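You operate a simulated robot arm through the tools that you are given. There is no shell and no other tool. Be economical: measure what you need, move in short steps, check, and stop when the job is done.

Carry out the task below with a simulated two-armed robot. There is one attempt and no reset: what you move stays moved.

## Task
Scrub the mud off the deck, drain the sump dry and turn the soap to 0.
Fine: green pad back on the deck, sump valve closed. Set down upright: green pad. What is to be rubbed or washed off counts as gone when no trace of it is left.

It is judged by the outcome, as a careful person would: the job done as asked, and still so three seconds after it is handed in. It fails if anything else is knocked over, pushed out of place, dropped, spilled or broken.

## Robot
Two 7-joint arms with two-finger parallel grippers on one trunk, on a base that drives. Base frame: it is fixed to the floor where the robot stands at the start and does not move with it; the origin is under the middle of the robot, x ahead of it, y to its left, z up. Readings come in mm, rad, newtons and seconds.
The left shoulder is at the start at [70, 188, 1290], the right one opposite. With the tool pointing down near the work surface each hand reaches from about 240 to 780 mm from the robot's upright axis, wherever it stands, measured 20 degrees to its own side. Places, roughly: deck of the wash bay [500, 100, 900]; mud on the deck [800, 500, 900]; pump lever [600, 400, 1100]; soap knob [700, 200, 1100]; strainer hatch [500, 500, 900]; sump sight tube [400, 1200, 600]; sump valve [400, 1000, 600]. Payload 3.91 kg a hand.
The tool frame of a hand sits at the grasp point between the pads (the TCP): z along the fingers, y along the line on which they close. The tips reach 30 mm beyond it. The gripper opens to 110 mm. The fingers are 20 mm wide and 10 mm thick; the gripper's body (48 by 112 mm) begins 55 mm behind the TCP.
Orientation is that of the tool frame in the base frame, as [roll, pitch, yaw] about the fixed x, y, z axes, in that order (R = Rz(yaw) Ry(pitch) Rx(roll)). With the fingers straight down and closing along the base's y, the tool's x points along the base's -x, its y along +y and its z along -z.

## Interface
- The arms move only by the tool servo_tool. It takes "left_steps", "right_steps" or both (then of equal length, played together; a hand with none holds still); each is a list of rows, each an object (a shift or turn left out is 0, a gripper value left out holds the last) with "rotation": the turn, a rotation vector about the base's x, y, z in degrees, a list of three; "translation": the shift along the base's x, y, z in m, a list of three; "fingers": the gripper command, from -1 (fully open) to 1 (shut), values between in proportion. In form: [{"rotation": [ax, ay, az], "translation": [tx, ty, tz], "fingers": fingers}, ...]. A call has 1 to 10 rows; each row shifts and turns the commanded pose from where the row before left it. Each row takes 0.2 s and may step no farther than 50 mm and 0.15 rad from the row before; otherwise, or with a gripper value out of range, the whole call is refused. Where a pose cannot be reached the arm comes as near as it can. A force on the tool above 40 N (or 10 N above the force at the start of the call, whichever is more), or a blocked arm, ends the call early, and 0.2 s more pass. The fingers move at their own pace (about 72 mm/s each) and stop on an object; they squeeze with about 39 N. The grip force told is the motor's: it shows also when the fingers shut on nothing. Time passes only in rows, and 0.2 s behind the last, so rows that do not move let the fingers close. The reply holds the time, the measured pose of the TCP, the force on the tool along the base axes, the opening and the grip force, in the units named above and with some noise, with the torque about the TCP (base axes, N m) and any sound that the robot's microphone picked up, and new pictures: "pictures" is both (left out), scene, wrist or none (wrist: the cameras of the hands that moved).
- Cameras (640 x 400 px; columns grow to the right, rows downward): "scene" is now at [115.8, 36.5, 1512.8]; the picture's right is [0.49, -0.87, 0.00], its down [-0.59, -0.33, -0.74] and it looks along [0.65, 0.36, -0.68] (base axes); focal length 249 px, centre (320, 200). "left" rides on the left gripper at [72, -17, -103] in its tool frame; the picture's right is [0.23, 0.97, 0.00], its down [-0.76, 0.18, -0.62] and it looks along [-0.61, 0.14, 0.78] (tool axes); focal length 222 px, centre (320, 200). "right" rides on the right gripper at [72, 17, -103] in its tool frame; the picture's right is [-0.23, 0.97, 0.00], its down [-0.76, -0.18, -0.62] and it looks along [-0.61, -0.14, 0.78] (tool axes); focal length 222 px, centre (320, 200). There is no depth. A picture from a camera that has moved, and an enlarged one, comes with that camera's place and axes in the base frame and with its lens. The place of the scene camera against the robot may be out by one fixed shift of up to 18 mm in any direction.
- slide_trunk(by): slides the trunk up (or, below 0, down) by that many mm; the arms and the scene camera ride with it, the base frame stays. It gives what a move gives, with no picture.
- base_move(legs): drives the robot by 1 to 6 legs, each [ahead, turn to the left] in mm and rad, along the robot's own axes; the way and the turn of a leg run together, so that a leg with both is an arc; at most 1500 mm and 3.142 rad a leg. The arms and the cameras ride along, it lands a little off, and it stops where it bumps. It gives what a move gives, and a new picture of the scene camera.
- aim_head(pan, tilt): turns the head with the scene camera to pan (to the left, within 1.501 rad either way) and tilt (down, from -0.506 to 1.204), counted from straight ahead of the robot. It gives what a move gives, and a new picture of the scene camera.
- close_up(camera, box): a new picture of the part [left, top, right, bottom] of that camera's present view, enlarged. It takes no simulated time.
- job_done(): hands the job in; it is judged then, once.

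Go step by step. Nothing tells you exact positions but the pictures and the camera data: compare them with the known pose of the tool, close in by small moves and look again before you grip or let go. The budget is 120 turns and 260 pictures, counting those below and the enlarged ones. Unless the task says otherwise, let go and move clear before handing in, and close with one line.

The tools are called after "Call:" as name(argument=value, ...) on one line, values as JSON. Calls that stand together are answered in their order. servo_tool: Moves the arms, as the interface text tells. Its arguments: {"type":"object","properties":{"left_steps":{"type":"array"},"right_steps":{"type":"array"},"pictures":{"type":"string","enum":["both","scene","wrist","none"]}},"required":[]} The other tools are called the same way: slide_trunk (by) slides the trunk up or down; base_move (legs) drives the base; aim_head (pan, tilt) turns the head that bears the scene camera; close_up (camera, box) takes an enlarged picture of a part of a camera's view; job_done () hands the job in.

At the start:

```text
clock: 0.0
left_position: [398.5, 492.8, 1252.9]
left_tool_rot: [3.141, -0.001, -3.141]
left_ft_force: [-0.2, 0.5, 0.0]
left_torque: [-0.03, 0.0, 0.0]
left_finger_gap: 110.2
left_finger_force: 0.0
right_position: [496.3, 46.2, 1247.0]
right_tool_rot: [-3.139, -0.001, -3.141]
right_ft_force: [-0.7, 0.1, 0.5]
right_torque: [-0.05, 0.01, 0.0]
right_finger_gap: 110.1
right_finger_force: 0.0
trunk travel left (down, up): [-800.0, 140.0]
robot x, y, heading: [0.9, 0.0, -0.003]
head pan, tilt: [0.506, 0.74]
```

scene: 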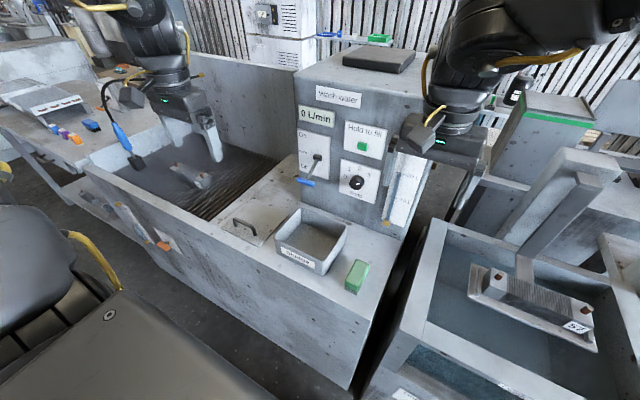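
right: 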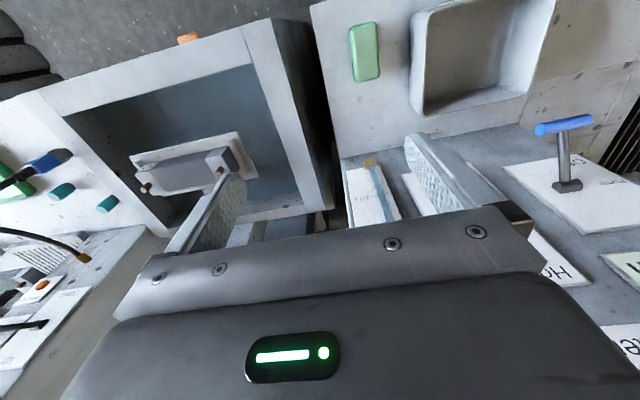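
left: 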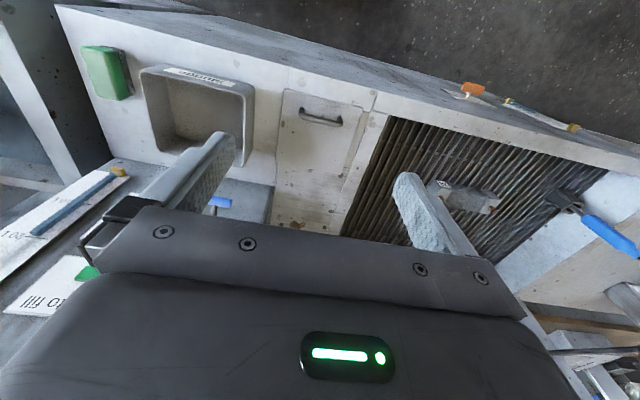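

I see a wash bay with a pump panel, a green pad at its near corner, a box, a strainer hatch and a grated area. I'll look closer at these first.

Call:
close_up(camera="scene", box=[280, 70, 440, 240])

Call:
close_up(camera="scene", box=[80, 90, 300, 260])

Call:
close_up(camera="scene", box=[220, 170, 400, 310])

```text
2.35 times, centred on (360, 155) of scene
camera zoom: at [115.8, 36.5, 1512.8], right [0.49, -0.87, 0.0], down [-0.59, -0.33, -0.74], along [0.65, 0.36, -0.68], focal length 585 px, centre (226, 306)
```

zoom: 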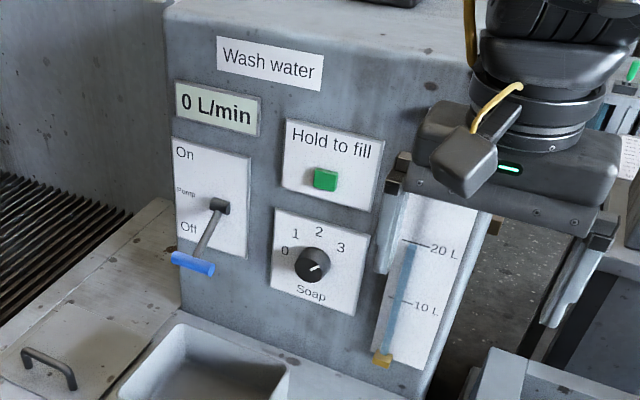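

```text
2.35 times, centred on (190, 175) of scene
camera zoom: at [115.8, 36.5, 1512.8], right [0.49, -0.87, 0.0], down [-0.59, -0.33, -0.74], along [0.65, 0.36, -0.68], focal length 585 px, centre (626, 259)
```

zoom: 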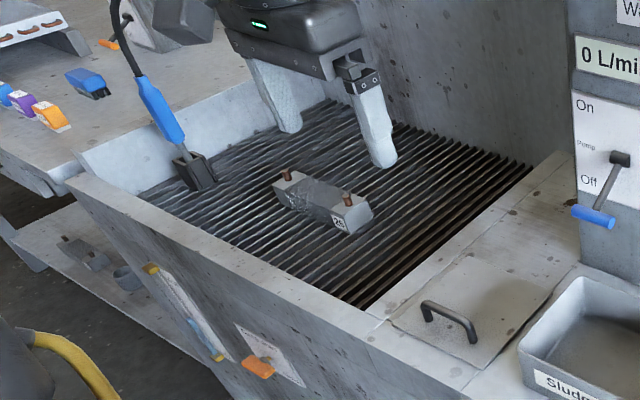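

```text
2.86 times, centred on (310, 240) of scene
camera zoom: at [115.8, 36.5, 1512.8], right [0.49, -0.87, 0.0], down [-0.59, -0.33, -0.74], along [0.65, 0.36, -0.68], focal length 710 px, centre (349, 86)
```

zoom: 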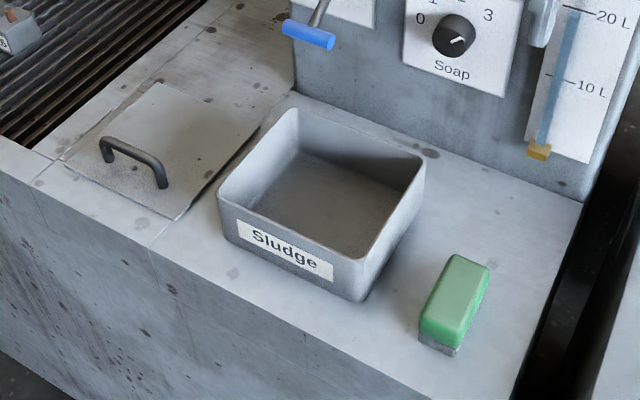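

Call:
close_up(camera="scene", box=[220, 140, 310, 200])

Call:
close_up(camera="scene", box=[90, 180, 190, 260])

Call:
close_up(camera="left", box=[240, 80, 400, 240])

```text
6.67 times, centred on (265, 170) of scene
camera zoom: at [115.8, 36.5, 1512.8], right [0.49, -0.87, 0.0], down [-0.59, -0.33, -0.74], along [0.65, 0.36, -0.68], focal length 1658 px, centre (687, 400)
```

zoom: 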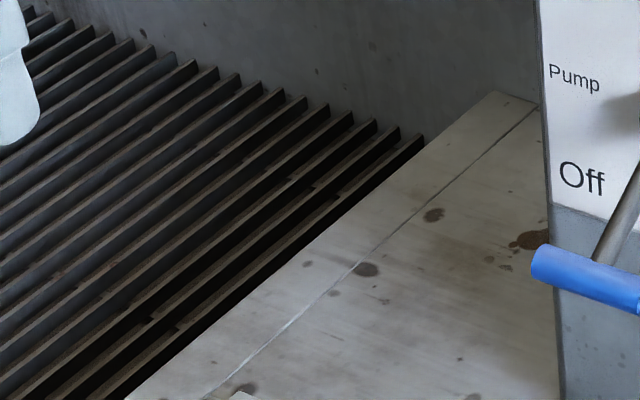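

```text
5.00 times, centred on (140, 220) of scene
camera zoom: at [115.8, 36.5, 1512.8], right [0.49, -0.87, 0.0], down [-0.59, -0.33, -0.74], along [0.65, 0.36, -0.68], focal length 1243 px, centre (1220, 100)
```

zoom: 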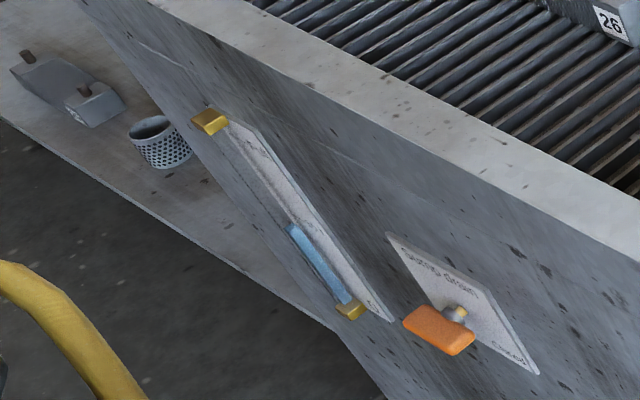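

```text
2.50 times, centred on (320, 160) of left
camera zoom: at [326.1, 475.8, 1356.1], right [-0.23, 0.97, 0.0], down [0.76, 0.18, 0.62], along [0.61, 0.14, -0.78], focal length 555 px, centre (320, 300)
```

zoom: 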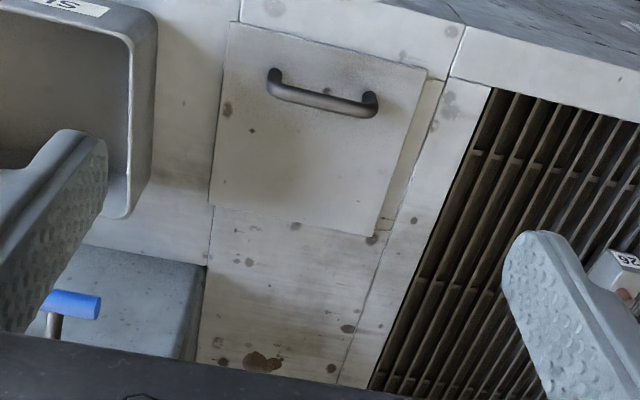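

The mud looks like the reddish-brown patch near (780, 512, 905) beside the panel. The pad is near (468, 120), with its long side along x. I'll clear the right hand away and bring the left hand above the pad.

Call:
servo_tool(left_steps=[{"translation": [0, -0.03, 0], "fingers": -1}, {"translation": [0, -0.04, 0]}, {"translation": [0, -0.04, 0]}, {"translation": [0.01, -0.04, 0]}, {"translation": [0.01, -0.04, -0.02]}, {"translation": [0.01, -0.04, -0.02]}, {"translation": [0.01, -0.04, -0.02]}, {"translation": [0.01, -0.04, -0.02]}, {"translation": [0.01, -0.04, -0.02]}, {"translation": [0.01, -0.02, -0.02]}], right_steps=[{"translation": [-0.02, -0.05, 0]}, {"translation": [-0.02, -0.05, 0]}, {"translation": [-0.02, -0.05, 0]}, {"translation": [-0.02, -0.05, 0]}, {"translation": [-0.02, -0.05, 0]}, {"translation": [-0.02, -0.03, 0]}, {"translation": [0, 0, 0]}, {"translation": [0, 0, 0]}, {"translation": [0, 0, 0]}, {"translation": [0, 0, 0]}])

```text
refused: row 1 steps farther than a row can; nothing moved
```

Call:
servo_tool(left_steps=[{"translation": [0, -0.03, 0], "fingers": -1}, {"translation": [0, -0.04, 0]}, {"translation": [0, -0.04, 0]}, {"translation": [0.01, -0.04, 0]}, {"translation": [0.01, -0.04, -0.02]}, {"translation": [0.01, -0.04, -0.02]}, {"translation": [0.01, -0.04, -0.02]}, {"translation": [0.01, -0.04, -0.02]}, {"translation": [0.01, -0.04, -0.02]}, {"translation": [0.01, -0.02, -0.02]}], right_steps=[{"translation": [-0.02, -0.04, 0]}, {"translation": [-0.02, -0.04, 0]}, {"translation": [-0.02, -0.04, 0]}, {"translation": [-0.02, -0.04, 0]}, {"translation": [-0.02, -0.04, 0]}, {"translation": [-0.02, -0.04, 0]}, {"translation": [0, 0, 0]}, {"translation": [0, 0, 0]}, {"translation": [0, 0, 0]}, {"translation": [0, 0, 0]}])

```text
clock: 2.2
left_position: [465.0, 224.0, 1187.2]
left_tool_rot: [-3.138, 0.0, -3.141]
left_ft_force: [0.1, -0.5, -0.7]
left_torque: [-0.01, 0.0, 0.02]
left_finger_gap: 109.9
left_finger_force: 0.2
left hand out of reach, approached as far as the arm can: row 7, 8, 9, 10
right_position: [378.6, -194.0, 1246.8]
right_tool_rot: [-3.139, -0.003, 3.141]
right_ft_force: [0.8, 0.3, 0.4]
right_torque: [-0.02, 0.06, 0.05]
right_finger_gap: 109.9
right_finger_force: 0.0
trunk travel left (down, up): [-800.0, 140.0]
robot x, y, heading: [1.8, 2.7, 0.003]
head pan, tilt: [0.506, 0.74]
camera scene: at [118.5, 36.5, 1512.5], right [0.48, -0.87, 0.0], down [-0.59, -0.33, -0.74], along [0.64, 0.36, -0.68], focal length 249 px, centre (320, 200)
camera right: at [307.4, -176.8, 1349.2], right [0.23, 0.97, 0.0], down [0.76, -0.18, 0.62], along [0.61, -0.14, -0.78], focal length 222 px, centre (320, 200)
camera left: at [392.7, 207.9, 1290.1], right [-0.23, 0.97, 0.0], down [0.76, 0.18, 0.62], along [0.61, 0.14, -0.78], focal length 222 px, centre (320, 200)
```

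scene: 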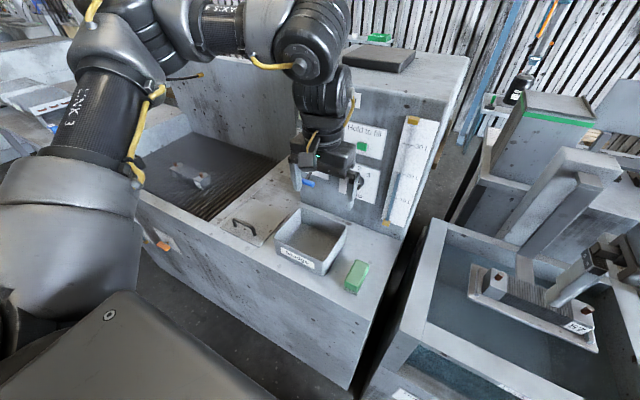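
right: 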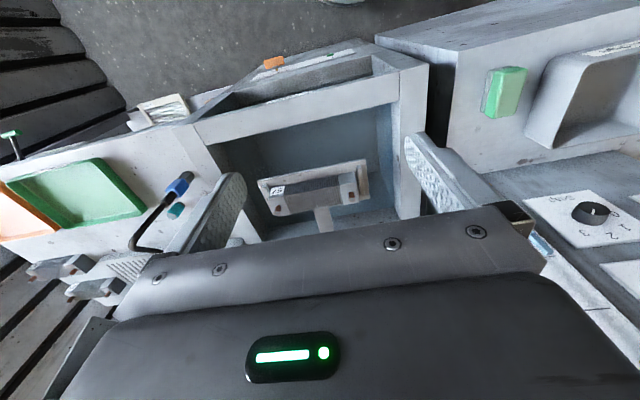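
left: 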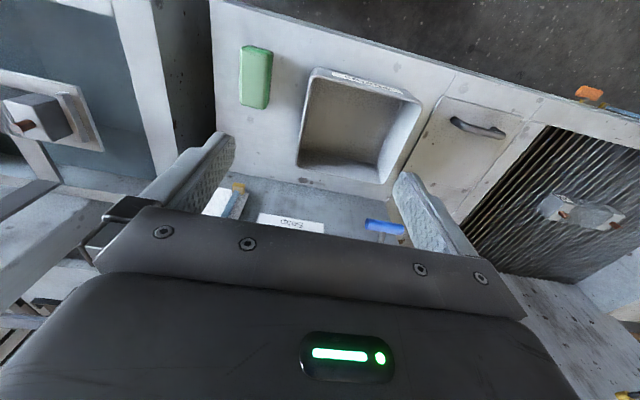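

The left hand can't reach that far inward, so I'll turn the base slightly right to bring the pad into its zone.

Call:
base_move(legs=[[0, -0.25]])

```text
clock: 3.5
left_position: [502.6, 103.6, 1188.9]
left_tool_rot: [-3.137, 0.002, 2.89]
left_ft_force: [0.6, -0.5, 0.1]
left_torque: [0.03, -0.01, 0.0]
left_finger_gap: 110.1
left_finger_force: 0.2
right_position: [318.8, -280.5, 1246.7]
right_tool_rot: [-3.14, 0.0, 2.892]
right_ft_force: [0.2, -0.5, -0.9]
right_torque: [0.0, -0.03, -0.01]
right_finger_gap: 110.3
right_finger_force: 0.0
trunk travel left (down, up): [-800.0, 140.0]
robot x, y, heading: [-0.4, 0.1, -0.25]
head pan, tilt: [0.506, 0.74]
camera scene: at [122.6, 5.3, 1512.7], right [0.25, -0.97, 0.0], down [-0.65, -0.17, -0.74], along [0.71, 0.19, -0.68], focal length 249 px, centre (320, 200)
```

scene: 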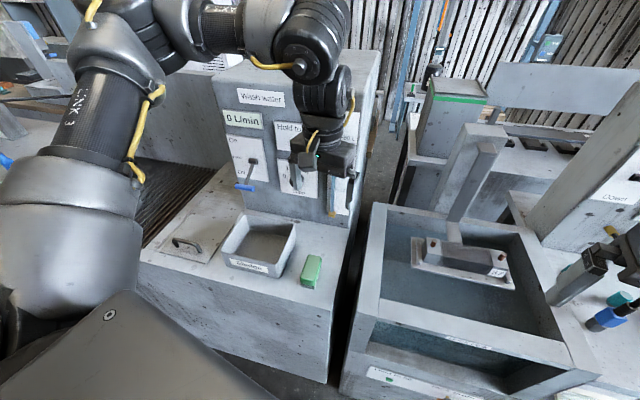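

Now turning the left hand square to the pad and moving down above it.

Call:
servo_tool(left_steps=[{"translation": [-0.015, 0.005, -0.02], "rotation": [0, 0, 7]}, {"translation": [-0.01, 0.005, -0.03], "rotation": [0, 0, 7.3]}, {"translation": [-0.01, 0.005, -0.03]}, {"translation": [-0.005, 0.005, -0.03]}, {"translation": [0, 0, 0]}], pictures="wrist")

```text
clock: 4.7
left_position: [515.5, 138.0, 1143.8]
left_tool_rot: [-3.139, 0.001, 2.974]
left_ft_force: [0.3, -0.9, 0.5]
left_torque: [0.01, 0.02, 0.01]
left_finger_gap: 109.9
left_finger_force: 0.1
left hand out of reach, approached as far as the arm can: row 1, 2, 3, 4
right_position: [317.2, -282.3, 1246.9]
right_tool_rot: [-3.141, 0.001, 2.892]
right_ft_force: [-0.2, 0.6, 0.5]
right_torque: [-0.02, -0.04, 0.01]
right_finger_gap: 110.4
right_finger_force: 0.0
trunk travel left (down, up): [-800.0, 140.0]
robot x, y, heading: [5.1, -0.5, -0.246]
head pan, tilt: [0.506, 0.74]
camera left: at [441.5, 135.3, 1247.7], right [-0.06, 1.0, 0.0], down [0.78, 0.05, 0.62], along [0.62, 0.04, -0.78], focal length 222 px, centre (320, 200)
```

left: 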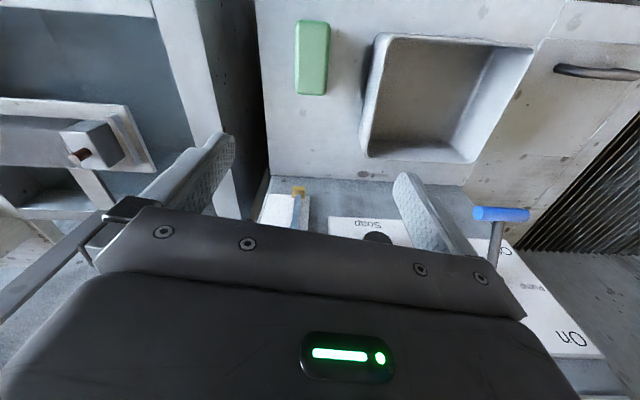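

Call:
servo_tool(left_steps=[{"translation": [0.01, 0.04, 0.02]}, {"translation": [0.01, 0.04, 0.02]}, {"translation": [0, 0.02, 0]}, {"translation": [0, 0, 0]}], pictures="wrist")

```text
clock: 5.7
left_position: [537.0, 240.3, 1185.7]
left_tool_rot: [-3.137, -0.001, 2.974]
left_ft_force: [0.0, 0.4, -0.3]
left_torque: [-0.03, 0.01, 0.0]
left_finger_gap: 109.7
left_finger_force: 0.0
right_position: [318.0, -280.8, 1246.0]
right_tool_rot: [-3.14, 0.001, 2.893]
right_ft_force: [-0.7, 0.5, -0.4]
right_torque: [0.0, 0.01, 0.02]
right_finger_gap: 109.8
right_finger_force: 0.0
trunk travel left (down, up): [-800.0, 140.0]
robot x, y, heading: [0.0, 1.2, -0.253]
head pan, tilt: [0.506, 0.74]
camera left: at [462.3, 236.3, 1288.2], right [-0.06, 1.0, 0.0], down [0.78, 0.05, 0.62], along [0.62, 0.04, -0.78], focal length 222 px, centre (320, 200)
```

left: 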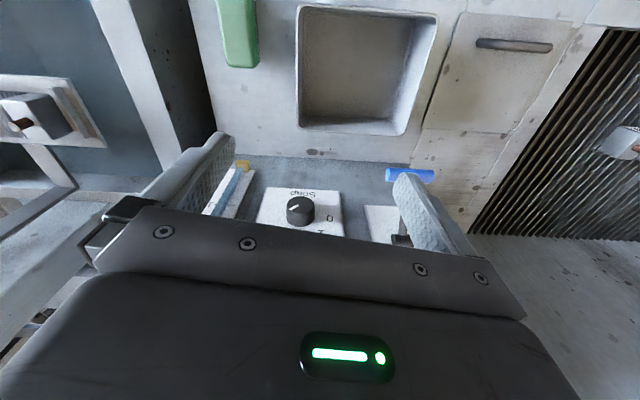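

Call:
servo_tool(left_steps=[{"translation": [-0.04, 0, 0]}, {"translation": [-0.04, 0, 0]}, {"translation": [0, 0, 0]}], pictures="none")

Call:
base_move(legs=[[0, -0.25]])

```text
clock: 6.5
left_position: [458.4, 238.3, 1184.4]
left_tool_rot: [-3.138, 0.0, 2.975]
left_ft_force: [-0.4, 0.0, -0.9]
left_torque: [0.0, 0.03, -0.06]
left_finger_gap: 110.1
left_finger_force: 0.0
right_position: [319.6, -280.3, 1246.4]
right_tool_rot: [-3.141, -0.002, 2.892]
right_ft_force: [0.7, -0.3, 0.5]
right_torque: [-0.01, 0.01, 0.01]
right_finger_gap: 109.9
right_finger_force: 0.0
trunk travel left (down, up): [-800.0, 140.0]
robot x, y, heading: [4.6, 2.8, -0.252]
head pan, tilt: [0.506, 0.74]
```

```text
clock: 7.7
left_position: [502.3, 119.5, 1184.4]
left_tool_rot: [-3.137, 0.0, 2.726]
left_ft_force: [0.6, 0.3, 0.1]
left_torque: [0.02, 0.0, 0.0]
left_finger_gap: 110.0
left_finger_force: 0.0
right_position: [240.4, -349.5, 1246.9]
right_tool_rot: [-3.14, 0.001, 2.643]
right_ft_force: [-0.4, 0.3, 0.1]
right_torque: [-0.01, 0.01, 0.04]
right_finger_gap: 109.7
right_finger_force: 0.0
trunk travel left (down, up): [-800.0, 140.0]
robot x, y, heading: [-1.7, -1.5, -0.5]
head pan, tilt: [0.506, 0.74]
camera scene: at [120.9, -27.1, 1512.7], right [0.01, -1.0, 0.0], down [-0.68, -0.01, -0.74], along [0.74, 0.01, -0.68], focal length 249 px, centre (320, 200)
```

scene: 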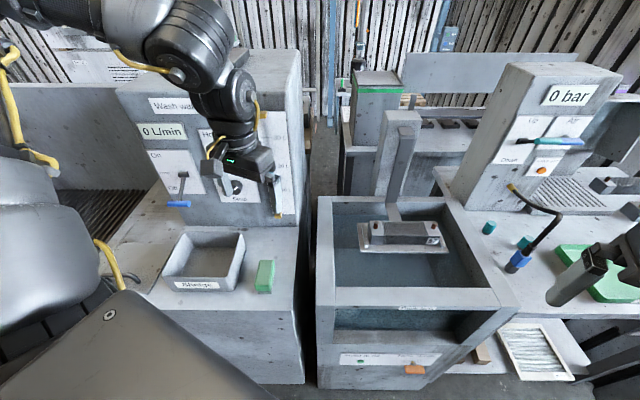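

Call:
servo_tool(left_steps=[{"translation": [-0.017, 0.002, -0.02], "rotation": [0, 0, 8]}, {"translation": [-0.01, 0.002, -0.03], "rotation": [0, 0, 8]}, {"translation": [-0.01, 0, -0.03], "rotation": [0, 0, 7.8]}, {"translation": [0, 0, -0.03]}, {"translation": [0, 0, -0.02]}, {"translation": [0, 0, 0]}], pictures="wrist")

```text
clock: 9.1
left_position: [525.1, 206.0, 1080.3]
left_tool_rot: [-3.137, -0.001, 3.048]
left_ft_force: [0.5, 0.3, 1.4]
left_torque: [-0.01, -0.02, 0.0]
left_finger_gap: 110.2
left_finger_force: 0.1
left hand out of reach, approached as far as the arm can: row 1, 2, 3
right_position: [238.5, -351.5, 1246.3]
right_tool_rot: [3.141, 0.001, 2.644]
right_ft_force: [0.3, -0.2, 0.4]
right_torque: [0.01, -0.01, -0.01]
right_finger_gap: 110.0
right_finger_force: 0.1
trunk travel left (down, up): [-800.0, 140.0]
robot x, y, heading: [0.9, 1.2, -0.498]
head pan, tilt: [0.506, 0.74]
camera left: at [451.6, 197.7, 1183.0], right [-0.13, 0.99, -0.01], down [0.77, 0.11, 0.62], along [0.62, 0.08, -0.78], focal length 222 px, centre (320, 200)
```

left: 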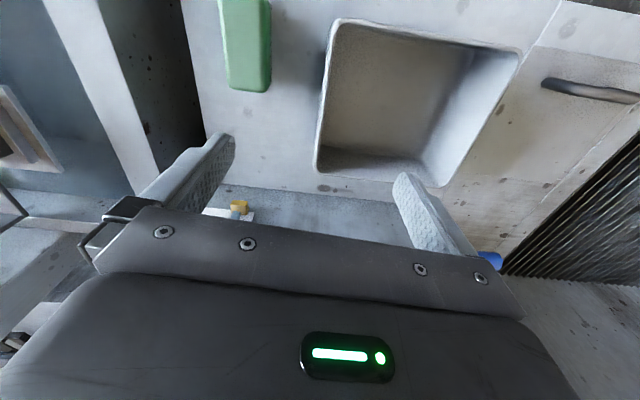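

Call:
servo_tool(left_steps=[{"translation": [-0.02, -0.027, 0]}, {"translation": [-0.02, -0.027, 0]}, {"translation": [-0.02, -0.028, 0]}, {"translation": [0, 0, 0]}], pictures="none")

```text
clock: 10.1
left_position: [502.2, 210.9, 1075.5]
left_tool_rot: [-3.135, -0.001, 3.042]
left_ft_force: [0.2, -0.3, 0.1]
left_torque: [0.03, 0.0, -0.03]
left_finger_gap: 109.8
left_finger_force: 0.0
left hand out of reach, approached as far as the arm can: row 1, 2, 3
right_position: [239.0, -351.9, 1245.8]
right_tool_rot: [3.141, 0.0, 2.646]
right_ft_force: [0.2, 0.2, -0.8]
right_torque: [0.01, 0.01, 0.02]
right_finger_gap: 110.1
right_finger_force: 0.0
trunk travel left (down, up): [-800.0, 140.0]
robot x, y, heading: [0.7, -1.0, -0.499]
head pan, tilt: [0.506, 0.74]
```

The left arm is up against a joint limit, so I'll use the right hand, which started comfortably near the pad. I'll raise the left hand and turn the base back slightly left.

Call:
servo_tool(left_steps=[{"translation": [-0.02, 0.02, 0.04]}, {"translation": [-0.02, 0.02, 0.04], "rotation": [0, 0, -8]}, {"translation": [-0.02, 0.02, 0.04], "rotation": [0, 0, -8]}, {"translation": [0, 0, 0.02], "rotation": [0, 0, -8]}, {"translation": [0, 0, 0]}], pictures="none")

Call:
base_move(legs=[[0, 0.7]])

```text
clock: 11.3
left_position: [444.1, 271.8, 1215.2]
left_tool_rot: [-3.137, -0.001, 2.627]
left_ft_force: [0.3, 1.2, -0.1]
left_torque: [0.0, -0.02, -0.02]
left_finger_gap: 110.2
left_finger_force: 0.0
right_position: [239.6, -350.6, 1247.4]
right_tool_rot: [-3.14, 0.001, 2.644]
right_ft_force: [0.7, -0.2, -0.6]
right_torque: [-0.03, -0.02, 0.01]
right_finger_gap: 110.1
right_finger_force: 0.1
trunk travel left (down, up): [-800.0, 140.0]
robot x, y, heading: [-0.3, 2.2, -0.498]
head pan, tilt: [0.506, 0.74]
```

```text
clock: 13.6
left_position: [163.1, 493.3, 1214.8]
left_tool_rot: [-3.136, 0.0, -2.951]
left_ft_force: [-0.6, -0.2, -0.2]
left_torque: [0.0, 0.02, 0.02]
left_finger_gap: 110.0
left_finger_force: 0.0
right_position: [408.3, -113.8, 1246.3]
right_tool_rot: [3.141, 0.0, -2.935]
right_ft_force: [-1.1, -0.2, 0.1]
right_torque: [0.02, 0.01, 0.01]
right_finger_gap: 109.9
right_finger_force: 0.1
trunk travel left (down, up): [-800.0, 140.0]
robot x, y, heading: [3.2, 0.0, 0.208]
head pan, tilt: [0.506, 0.74]
camera scene: at [105.0, 60.0, 1512.8], right [0.65, -0.76, 0.0], down [-0.51, -0.44, -0.74], along [0.56, 0.48, -0.67], focal length 249 px, centre (320, 200)
```

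scene: 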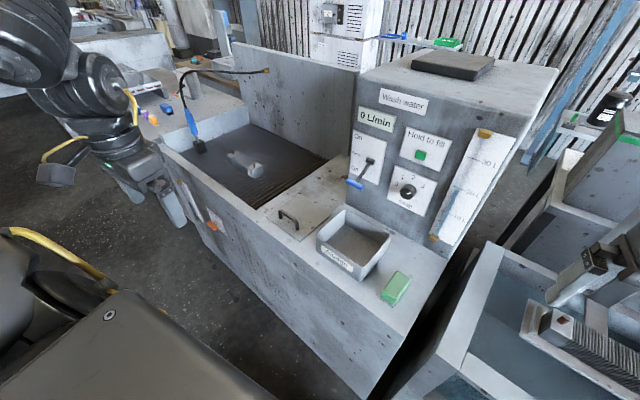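

Call:
servo_tool(right_steps=[{"translation": [0.01, 0.04, 0]}, {"translation": [0.01, 0.04, 0]}, {"translation": [0.01, 0.04, 0]}, {"translation": [0.01, 0.04, -0.02]}, {"translation": [0.01, 0.04, -0.02]}, {"translation": [0.007, 0.038, -0.03], "rotation": [0, 0, -6]}, {"translation": [0, 0, -0.03], "rotation": [0, 0, -5.8]}, {"translation": [0, 0, -0.03]}, {"translation": [0, 0, 0]}], pictures="wrist")

```text
clock: 15.6
left_position: [162.9, 494.5, 1212.8]
left_tool_rot: [-3.134, 0.001, -2.951]
left_ft_force: [-0.4, 0.3, -0.2]
left_torque: [-0.01, -0.01, 0.01]
left_finger_gap: 110.1
left_finger_force: 0.0
right_position: [464.7, 126.8, 1116.9]
right_tool_rot: [-3.138, -0.001, 3.14]
right_ft_force: [-0.7, 0.4, 0.6]
right_torque: [-0.02, -0.03, -0.03]
right_finger_gap: 110.0
right_finger_force: 0.1
trunk travel left (down, up): [-800.0, 140.0]
robot x, y, heading: [1.1, -1.6, 0.205]
head pan, tilt: [0.506, 0.74]
camera right: at [392.8, 143.5, 1219.2], right [0.23, 0.97, 0.0], down [0.76, -0.18, 0.62], along [0.61, -0.14, -0.78], focal length 222 px, centre (320, 200)
```

right: 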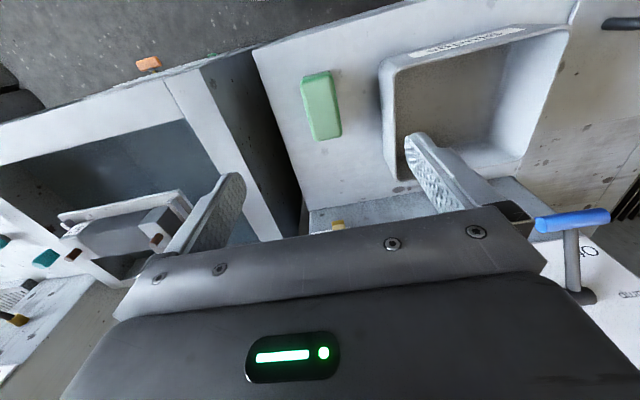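

Call:
servo_tool(right_steps=[{"translation": [0.007, 0, -0.03], "fingers": -0.36}, {"translation": [0, 0, -0.03]}, {"translation": [0, 0, -0.03]}, {"translation": [0, 0, -0.02]}, {"translation": [0, 0, 0]}], pictures="wrist")

```text
clock: 16.8
left_position: [161.6, 493.1, 1214.4]
left_tool_rot: [-3.136, 0.002, -2.952]
left_ft_force: [0.3, 0.5, 0.1]
left_torque: [0.0, 0.01, -0.01]
left_finger_gap: 109.9
left_finger_force: 0.0
right_position: [471.7, 126.8, 1006.0]
right_tool_rot: [-3.14, -0.002, -3.14]
right_ft_force: [0.3, -0.7, -0.1]
right_torque: [-0.02, 0.01, -0.04]
right_finger_gap: 74.8
right_finger_force: 0.0
trunk travel left (down, up): [-800.0, 140.0]
robot x, y, heading: [-3.4, 1.5, 0.206]
head pan, tilt: [0.506, 0.74]
camera right: at [400.0, 143.0, 1109.2], right [0.23, 0.97, 0.0], down [0.76, -0.18, 0.62], along [0.61, -0.14, -0.78], focal length 222 px, centre (320, 200)
```

right: 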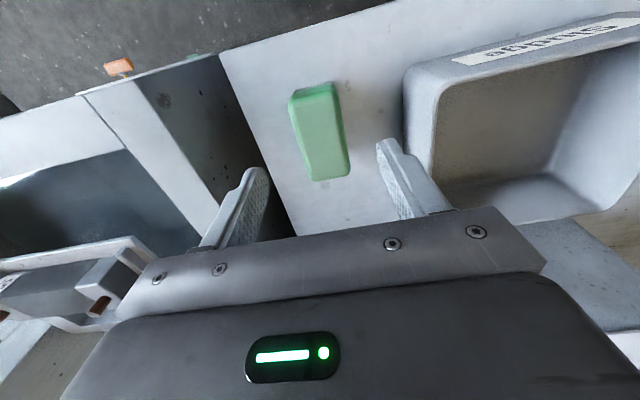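

Call:
servo_tool(right_steps=[{"translation": [-0.002, 0.001, -0.03]}, {"translation": [0, 0, -0.02]}, {"translation": [0, 0, -0.01]}, {"translation": [0, 0, 0]}], pictures="wrist")

```text
clock: 17.8
left_position: [162.7, 493.3, 1214.0]
left_tool_rot: [-3.136, 0.0, -2.951]
left_ft_force: [0.0, 0.2, -0.6]
left_torque: [0.01, -0.01, -0.05]
left_finger_gap: 110.1
left_finger_force: 0.1
right_position: [470.7, 125.2, 946.6]
right_tool_rot: [3.141, 0.0, 3.141]
right_ft_force: [0.8, 0.0, 0.5]
right_torque: [0.0, -0.01, -0.02]
right_finger_gap: 74.9
right_finger_force: 0.0
trunk travel left (down, up): [-800.0, 140.0]
robot x, y, heading: [-1.0, -5.0, 0.21]
head pan, tilt: [0.506, 0.74]
camera right: at [398.6, 143.1, 1048.9], right [0.23, 0.97, 0.0], down [0.76, -0.18, 0.62], along [0.61, -0.14, -0.78], focal length 222 px, centre (320, 200)
```

right: 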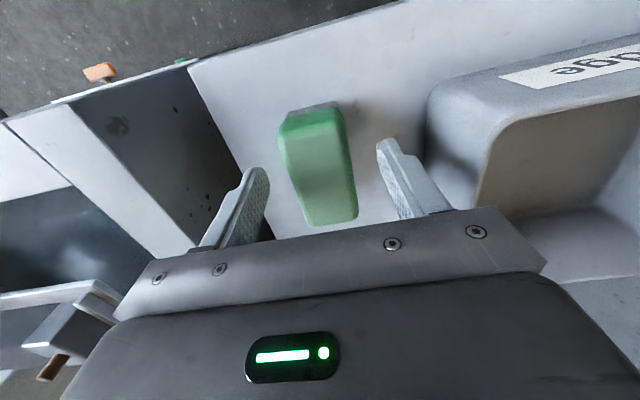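

Call:
servo_tool(right_steps=[{"translation": [0, 0, -0.003], "fingers": 1}, {"translation": [0, 0, 0]}, {"translation": [0, 0, 0]}, {"translation": [0, 0, 0]}], pictures="none")

Call:
servo_tool(right_steps=[{"translation": [0, 0, 0.02]}, {"translation": [0, 0, 0.04]}, {"translation": [0, 0, 0.04]}, {"translation": [0, 0, 0]}], pictures="wrist")

```text
clock: 18.8
left_position: [163.4, 493.4, 1214.2]
left_tool_rot: [-3.138, 0.0, -2.95]
left_ft_force: [0.0, 0.0, 0.3]
left_torque: [0.0, -0.02, 0.01]
left_finger_gap: 110.1
left_finger_force: 0.2
right_position: [469.9, 126.7, 943.7]
right_tool_rot: [-3.14, 0.002, -3.141]
right_ft_force: [0.4, -0.1, 4.5]
right_torque: [-0.04, 0.06, -0.02]
right_finger_gap: 41.3
right_finger_force: 39.1
trunk travel left (down, up): [-800.0, 140.0]
robot x, y, heading: [-1.0, -0.6, 0.202]
head pan, tilt: [0.506, 0.74]
```

```text
clock: 19.8
left_position: [163.2, 493.5, 1213.3]
left_tool_rot: [-3.136, 0.001, -2.951]
left_ft_force: [0.5, 0.0, -0.3]
left_torque: [0.02, 0.0, -0.02]
left_finger_gap: 110.1
left_finger_force: 0.1
right_position: [471.5, 126.3, 1041.8]
right_tool_rot: [-3.141, 0.001, -3.142]
right_ft_force: [-0.7, 0.2, -0.5]
right_torque: [0.0, -0.03, -0.04]
right_finger_gap: 41.1
right_finger_force: 39.1
trunk travel left (down, up): [-800.0, 140.0]
robot x, y, heading: [-0.8, 0.3, 0.211]
head pan, tilt: [0.506, 0.74]
camera right: at [399.1, 143.7, 1145.9], right [0.23, 0.97, 0.0], down [0.76, -0.18, 0.62], along [0.61, -0.14, -0.78], focal length 222 px, centre (320, 200)
```

right: 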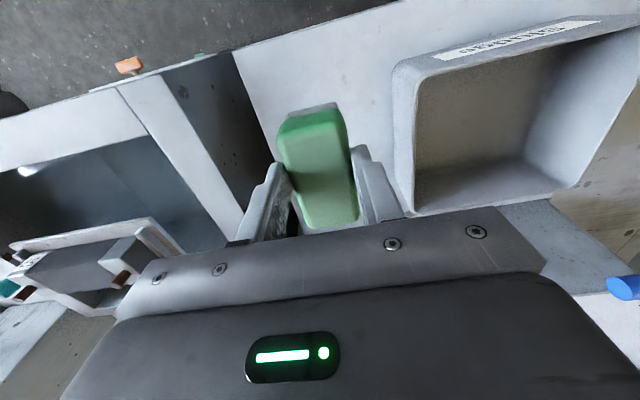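

Pad is held; deck contact is at a TCP z of about 944. I'll raise it and drive left to about (60, 700) facing the bench.

Call:
servo_tool(right_steps=[{"translation": [-0.01, 0, 0.04]}, {"translation": [-0.01, 0, 0.04]}, {"translation": [-0.01, 0, 0.04]}, {"translation": [-0.01, 0, 0.04]}, {"translation": [0, 0, 0]}], pictures="none")

Call:
base_move(legs=[[0, 1.3]])

```text
clock: 21.0
left_position: [164.0, 494.1, 1213.9]
left_tool_rot: [-3.137, -0.001, -2.951]
left_ft_force: [-0.2, 0.0, -0.4]
left_torque: [0.01, 0.03, 0.02]
left_finger_gap: 109.9
left_finger_force: 0.0
right_position: [431.4, 126.1, 1204.0]
right_tool_rot: [-3.14, 0.001, 3.141]
right_ft_force: [0.0, 0.6, -1.9]
right_torque: [0.0, 0.01, 0.01]
right_finger_gap: 41.1
right_finger_force: 39.0
trunk travel left (down, up): [-800.0, 140.0]
robot x, y, heading: [-0.3, -3.4, 0.206]
head pan, tilt: [0.506, 0.74]
```

```text
clock: 24.6
left_position: [-429.4, 294.5, 1212.9]
left_tool_rot: [-3.137, 0.001, -1.663]
left_ft_force: [-0.2, -0.2, -0.2]
left_torque: [0.0, -0.01, 0.04]
left_finger_gap: 110.3
left_finger_force: 0.0
right_position: [-0.8, 448.0, 1202.9]
right_tool_rot: [-3.141, 0.0, -1.853]
right_ft_force: [0.2, -0.1, -1.3]
right_torque: [-0.02, 0.03, 0.03]
right_finger_gap: 41.2
right_finger_force: 39.6
trunk travel left (down, up): [-800.0, 140.0]
robot x, y, heading: [2.2, 2.0, 1.5]
head pan, tilt: [0.506, 0.74]
camera scene: at [-38.3, 121.7, 1512.8], right [0.91, 0.42, 0.0], down [0.28, -0.61, -0.74], along [-0.31, 0.67, -0.68], focal length 249 px, centre (320, 200)
```

scene: 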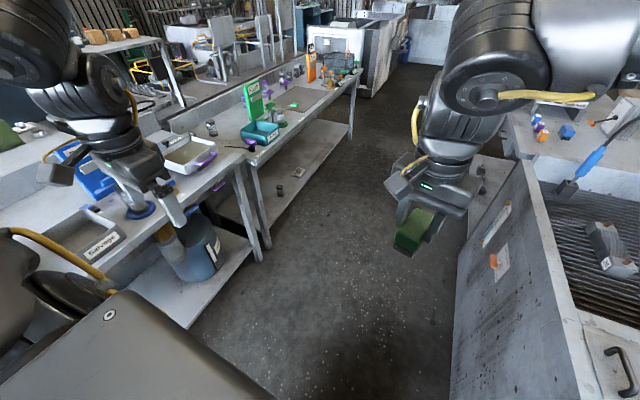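

Call:
servo_tool(left_steps=[{"translation": [0.03, 0.03, 0]}, {"translation": [0.03, 0.03, 0.01]}, {"translation": [0.03, 0.03, 0.01]}, {"translation": [0.03, 0.03, 0.01]}, {"translation": [0, 0, 0]}], pictures="none")

Call:
base_move(legs=[[700, 0], [0, -1.5]])

```text
clock: 25.8
left_position: [-309.8, 413.3, 1243.5]
left_tool_rot: [-3.138, -0.001, -1.658]
left_ft_force: [-0.3, -0.5, -0.4]
left_torque: [-0.02, -0.01, 0.01]
left_finger_gap: 109.9
left_finger_force: 0.1
right_position: [-2.7, 448.9, 1203.4]
right_tool_rot: [-3.139, 0.0, -1.852]
right_ft_force: [-0.5, -0.7, -0.7]
right_torque: [0.03, 0.01, 0.02]
right_finger_gap: 41.2
right_finger_force: 39.1
trunk travel left (down, up): [-800.0, 140.0]
robot x, y, heading: [-0.9, 4.0, 1.495]
head pan, tilt: [0.506, 0.74]
```

```text
clock: 33.3
left_position: [437.6, 1045.3, 1243.1]
left_tool_rot: [-3.136, 0.001, 3.131]
left_ft_force: [-0.6, -0.6, 0.2]
left_torque: [0.01, 0.01, 0.02]
left_finger_gap: 110.0
left_finger_force: 0.1
right_position: [498.3, 740.9, 1203.3]
right_tool_rot: [-3.14, 0.001, 2.941]
right_ft_force: [-0.1, 0.7, -0.7]
right_torque: [0.0, 0.0, -0.02]
right_finger_gap: 41.0
right_finger_force: 39.1
trunk travel left (down, up): [-800.0, 140.0]
robot x, y, heading: [52.8, 703.4, 0.002]
head pan, tilt: [0.506, 0.74]
camera scene: at [166.5, 741.1, 1512.8], right [0.49, -0.87, 0.0], down [-0.59, -0.33, -0.74], along [0.64, 0.36, -0.68], focal length 249 px, centre (320, 200)
```

scene: 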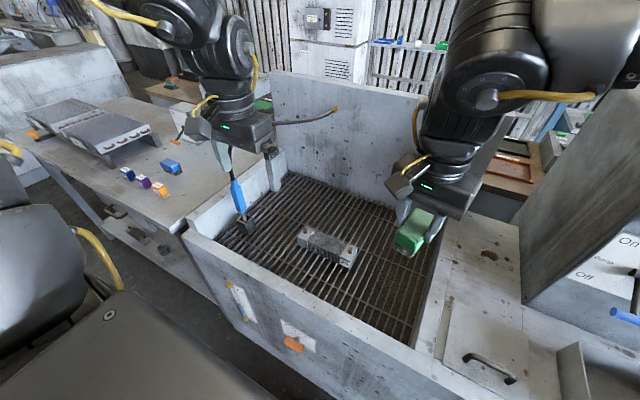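

Mud is visible at about (776, 515). I'll carry the pad over and look from above.

Call:
servo_tool(right_steps=[{"translation": [0.02, -0.03, 0], "rotation": [0, 0, 5.7]}, {"translation": [0.025, -0.03, 0], "rotation": [0, 0, 5.7]}, {"translation": [0.025, -0.03, -0.02]}, {"translation": [0.025, -0.03, -0.02]}, {"translation": [0.025, -0.03, -0.02]}, {"translation": [0.025, -0.03, -0.02]}, {"translation": [0.025, -0.03, -0.02]}, {"translation": [0.03, 0, -0.02]}, {"translation": [0, 0, 0]}])

```text
clock: 35.3
left_position: [437.8, 1046.1, 1243.1]
left_tool_rot: [-3.136, 0.0, 3.133]
left_ft_force: [-0.4, -0.9, 0.6]
left_torque: [0.0, -0.03, 0.0]
left_finger_gap: 109.9
left_finger_force: 0.1
right_position: [599.0, 616.1, 1084.0]
right_tool_rot: [-3.139, 0.001, 3.136]
right_ft_force: [-0.5, 0.0, -1.0]
right_torque: [0.0, 0.02, 0.02]
right_finger_gap: 41.2
right_finger_force: 38.7
right hand out of reach, approached as far as the arm can: row 5, 6, 7, 8
trunk travel left (down, up): [-800.0, 140.0]
robot x, y, heading: [51.4, 705.7, 0.004]
head pan, tilt: [0.506, 0.74]
camera scene: at [165.8, 741.1, 1512.8], right [0.49, -0.87, 0.0], down [-0.59, -0.33, -0.74], along [0.64, 0.36, -0.67], focal length 249 px, centre (320, 200)
camera right: at [526.0, 633.7, 1186.7], right [0.23, 0.97, 0.0], down [0.76, -0.18, 0.63], along [0.61, -0.15, -0.78], focal length 222 px, centre (320, 200)
```

scene: 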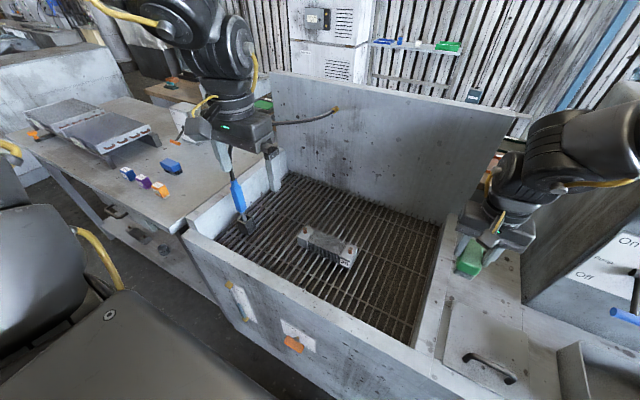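
right: 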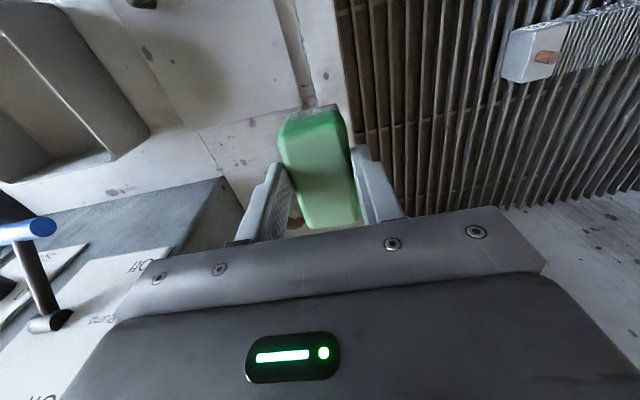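

Call:
servo_tool(right_steps=[{"translation": [0, -0.03, 0]}, {"translation": [0, -0.03, 0]}, {"translation": [0, 0, 0]}], pictures="none")

Call:
servo_tool(right_steps=[{"translation": [0.03, 0, 0]}, {"translation": [0.03, 0, 0]}, {"translation": [0, 0, 0]}], pictures="none")

```text
clock: 36.1
left_position: [439.3, 1046.1, 1243.5]
left_tool_rot: [-3.135, -0.001, 3.132]
left_ft_force: [0.2, -0.3, 0.8]
left_torque: [0.0, -0.01, 0.0]
left_finger_gap: 109.9
left_finger_force: 0.0
right_position: [570.1, 584.1, 1084.5]
right_tool_rot: [-3.14, 0.003, 3.137]
right_ft_force: [-0.3, -0.3, -1.1]
right_torque: [0.01, -0.03, 0.01]
right_finger_gap: 41.0
right_finger_force: 38.8
right hand out of reach, approached as far as the arm can: row 1, 2
trunk travel left (down, up): [-800.0, 140.0]
robot x, y, heading: [49.4, 704.4, 0.01]
head pan, tilt: [0.506, 0.74]
```

```text
clock: 36.9
left_position: [437.3, 1045.9, 1244.4]
left_tool_rot: [-3.137, 0.0, 3.131]
left_ft_force: [0.7, 1.2, -0.5]
left_torque: [0.02, -0.01, 0.0]
left_finger_gap: 110.0
left_finger_force: 0.0
right_position: [596.8, 611.7, 1086.5]
right_tool_rot: [-3.14, 0.003, 3.136]
right_ft_force: [-0.5, -0.2, -0.9]
right_torque: [0.06, 0.05, 0.01]
right_finger_gap: 41.0
right_finger_force: 38.9
right hand out of reach, approached as far as the arm can: row 1, 2
trunk travel left (down, up): [-800.0, 140.0]
robot x, y, heading: [50.5, 705.4, 0.002]
head pan, tilt: [0.506, 0.74]
```

A yaw-related joint limit blocks this path. Turning the hand about −90° should free it, and it also gives better clearance to the panel side.

Call:
servo_tool(right_steps=[{"translation": [0, 0, 0.01], "rotation": [0, 0, -8.5]}, {"translation": [0, 0, 0.01], "rotation": [0, 0, -8.5]}, {"translation": [0, 0, 0.01], "rotation": [0, 0, -8.5]}, {"rotation": [0, 0, -8.5]}, {"rotation": [0, 0, -8.5]}, {"rotation": [0, 0, -8.5]}, {"rotation": [0, 0, -8.5]}, {"rotation": [0, 0, -8.5]}, {"rotation": [0, 0, -8.5]}, {"rotation": [0, 0, -8.5]}], pictures="none")

Call:
servo_tool(right_steps=[{"translation": [0.03, 0, 0], "rotation": [0, 0, -4.5]}, {"translation": [0.03, -0.01, 0]}, {"translation": [0.03, -0.01, 0]}, {"translation": [0.03, -0.01, 0]}, {"translation": [0.02, -0.01, 0]}, {"translation": [0, 0, 0]}])

```text
clock: 39.1
left_position: [437.5, 1045.9, 1244.1]
left_tool_rot: [-3.137, 0.0, 3.133]
left_ft_force: [0.3, -0.9, 0.4]
left_torque: [0.0, 0.01, -0.02]
left_finger_gap: 110.2
left_finger_force: 0.0
right_position: [597.2, 611.6, 1117.2]
right_tool_rot: [-3.138, -0.002, 1.654]
right_ft_force: [-0.2, -0.1, -0.6]
right_torque: [0.01, 0.03, -0.04]
right_finger_gap: 41.2
right_finger_force: 39.1
trunk travel left (down, up): [-800.0, 140.0]
robot x, y, heading: [48.0, 702.3, 0.003]
head pan, tilt: [0.506, 0.74]
```

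```text
clock: 40.5
left_position: [436.6, 1044.6, 1246.1]
left_tool_rot: [-3.137, 0.0, 3.13]
left_ft_force: [-0.7, 0.0, 0.5]
left_torque: [-0.02, -0.02, -0.04]
left_finger_gap: 110.1
left_finger_force: 0.1
right_position: [736.7, 572.5, 1117.8]
right_tool_rot: [-3.14, 0.0, 1.579]
right_ft_force: [0.7, 0.4, -2.0]
right_torque: [0.01, 0.03, 0.02]
right_finger_gap: 40.9
right_finger_force: 39.7
trunk travel left (down, up): [-800.0, 140.0]
robot x, y, heading: [51.5, 704.2, 0.003]
head pan, tilt: [0.506, 0.74]
camera scene: at [165.9, 740.0, 1512.9], right [0.49, -0.87, 0.0], down [-0.59, -0.33, -0.74], along [0.64, 0.36, -0.67], focal length 249 px, centre (320, 200)
camera right: at [753.3, 644.4, 1221.1], right [0.98, -0.22, 0.0], down [-0.17, -0.76, 0.62], along [-0.14, -0.61, -0.78], focal length 222 px, centre (320, 200)
```

scene: 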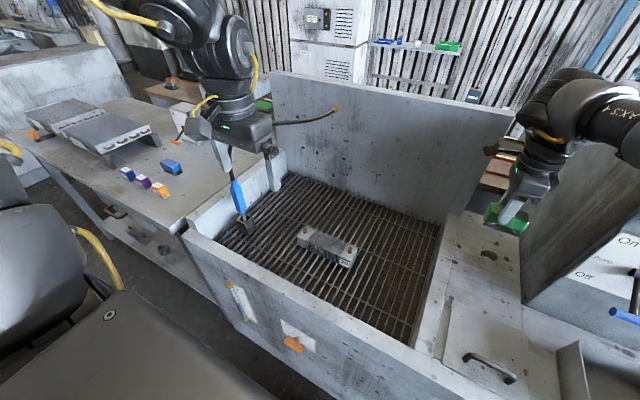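
right: 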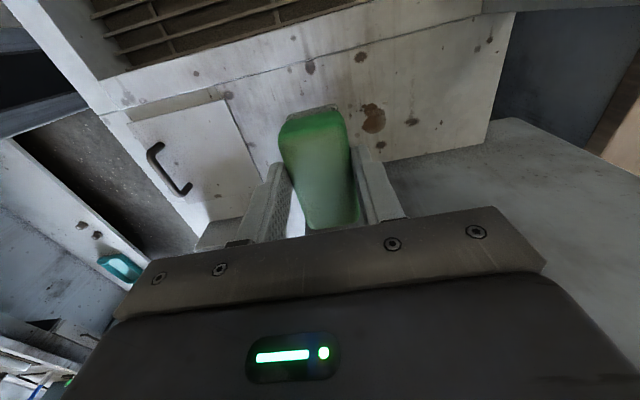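

Call:
close_up(camera="right", box=[240, 20, 500, 180])

Call:
close_up(camera="scene", box=[430, 210, 540, 290])

```text
2.46 times, centred on (370, 100) of right
camera zoom: at [753.3, 644.4, 1221.1], right [0.98, -0.22, 0.0], down [-0.17, -0.76, 0.62], along [-0.14, -0.61, -0.78], focal length 547 px, centre (197, 446)
```

zoom: 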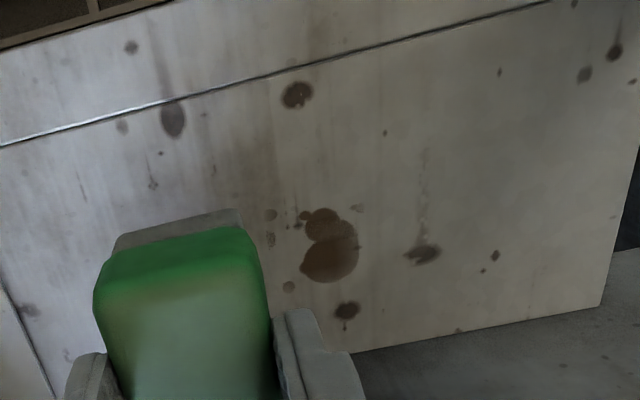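

```text
5.00 times, centred on (485, 250) of scene
camera zoom: at [165.9, 740.0, 1512.9], right [0.49, -0.87, 0.0], down [-0.59, -0.33, -0.74], along [0.64, 0.36, -0.67], focal length 1243 px, centre (-505, -50)
```

zoom: 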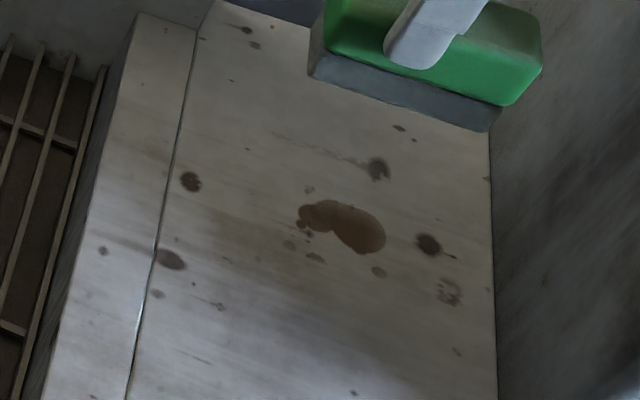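

Two-blob mud patch is centred near (803, 520) with the deck around z 890. Moving over it and lowering gently.

Call:
servo_tool(right_steps=[{"translation": [0.025, -0.026, -0.02]}, {"translation": [0.025, -0.026, -0.03]}, {"translation": [0.015, 0, -0.04]}, {"translation": [0, 0, -0.04]}, {"translation": [0, 0, -0.02]}, {"translation": [0, 0, -0.012]}, {"translation": [0, 0, 0]}])

```text
clock: 42.1
left_position: [438.3, 1045.9, 1243.7]
left_tool_rot: [-3.138, -0.003, 3.131]
left_ft_force: [-0.4, 0.5, -0.6]
left_torque: [-0.01, 0.02, 0.02]
left_finger_gap: 110.1
left_finger_force: 0.1
right_position: [751.9, 547.4, 961.9]
right_tool_rot: [-3.139, 0.001, 1.575]
right_ft_force: [0.5, 0.6, -2.4]
right_torque: [0.0, 0.01, 0.01]
right_finger_gap: 41.0
right_finger_force: 39.3
right hand out of reach, approached as far as the arm can: row 1, 2, 3, 5
trunk travel left (down, up): [-800.0, 140.0]
robot x, y, heading: [52.7, 704.6, 0.005]
head pan, tilt: [0.506, 0.74]
camera scene: at [167.3, 741.0, 1512.7], right [0.49, -0.87, 0.0], down [-0.59, -0.33, -0.74], along [0.64, 0.36, -0.68], focal length 249 px, centre (320, 200)
camera right: at [769.2, 621.0, 1066.2], right [0.98, -0.22, 0.0], down [-0.17, -0.76, 0.62], along [-0.14, -0.61, -0.78], focal length 222 px, centre (320, 200)
```

scene: 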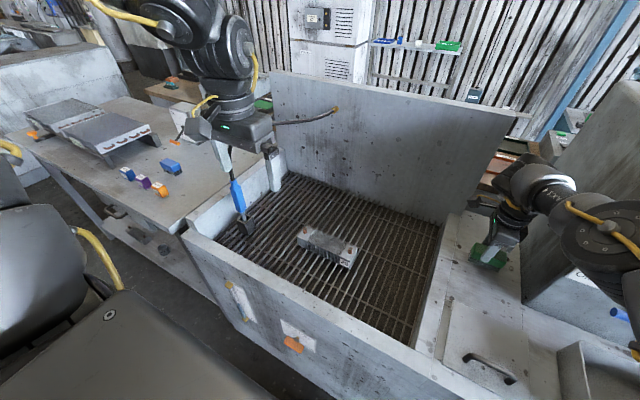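
right: 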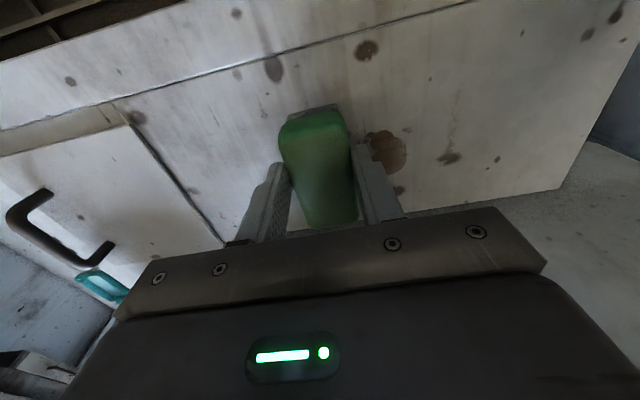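

Call:
aim_head(pan=-0.35, tilt=0.74)

```text
clock: 43.3
left_position: [439.3, 1046.7, 1243.5]
left_tool_rot: [-3.137, -0.001, 3.131]
left_ft_force: [0.0, -0.6, 0.1]
left_torque: [-0.02, 0.01, -0.02]
left_finger_gap: 110.0
left_finger_force: 0.0
right_position: [752.3, 548.9, 963.0]
right_tool_rot: [-3.139, 0.0, 1.579]
right_ft_force: [0.0, -0.7, -1.5]
right_torque: [0.0, -0.01, 0.03]
right_finger_gap: 41.3
right_finger_force: 39.3
trunk travel left (down, up): [-800.0, 140.0]
robot x, y, heading: [48.9, 703.6, 0.007]
head pan, tilt: [-0.351, 0.74]
camera scene: at [172.6, 671.7, 1512.8], right [-0.34, -0.94, 0.0], down [-0.63, 0.23, -0.74], along [0.69, -0.25, -0.67], focal length 249 px, centre (320, 200)
```

scene: 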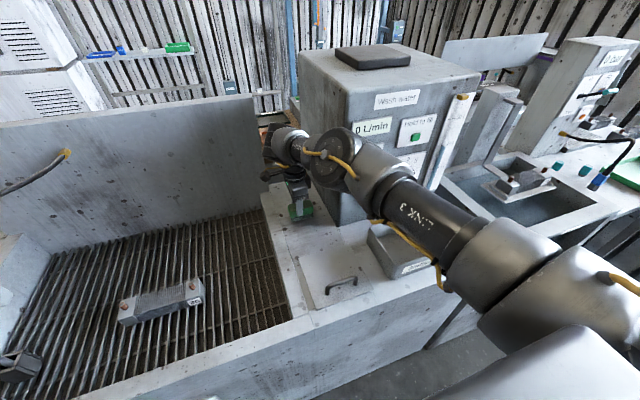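

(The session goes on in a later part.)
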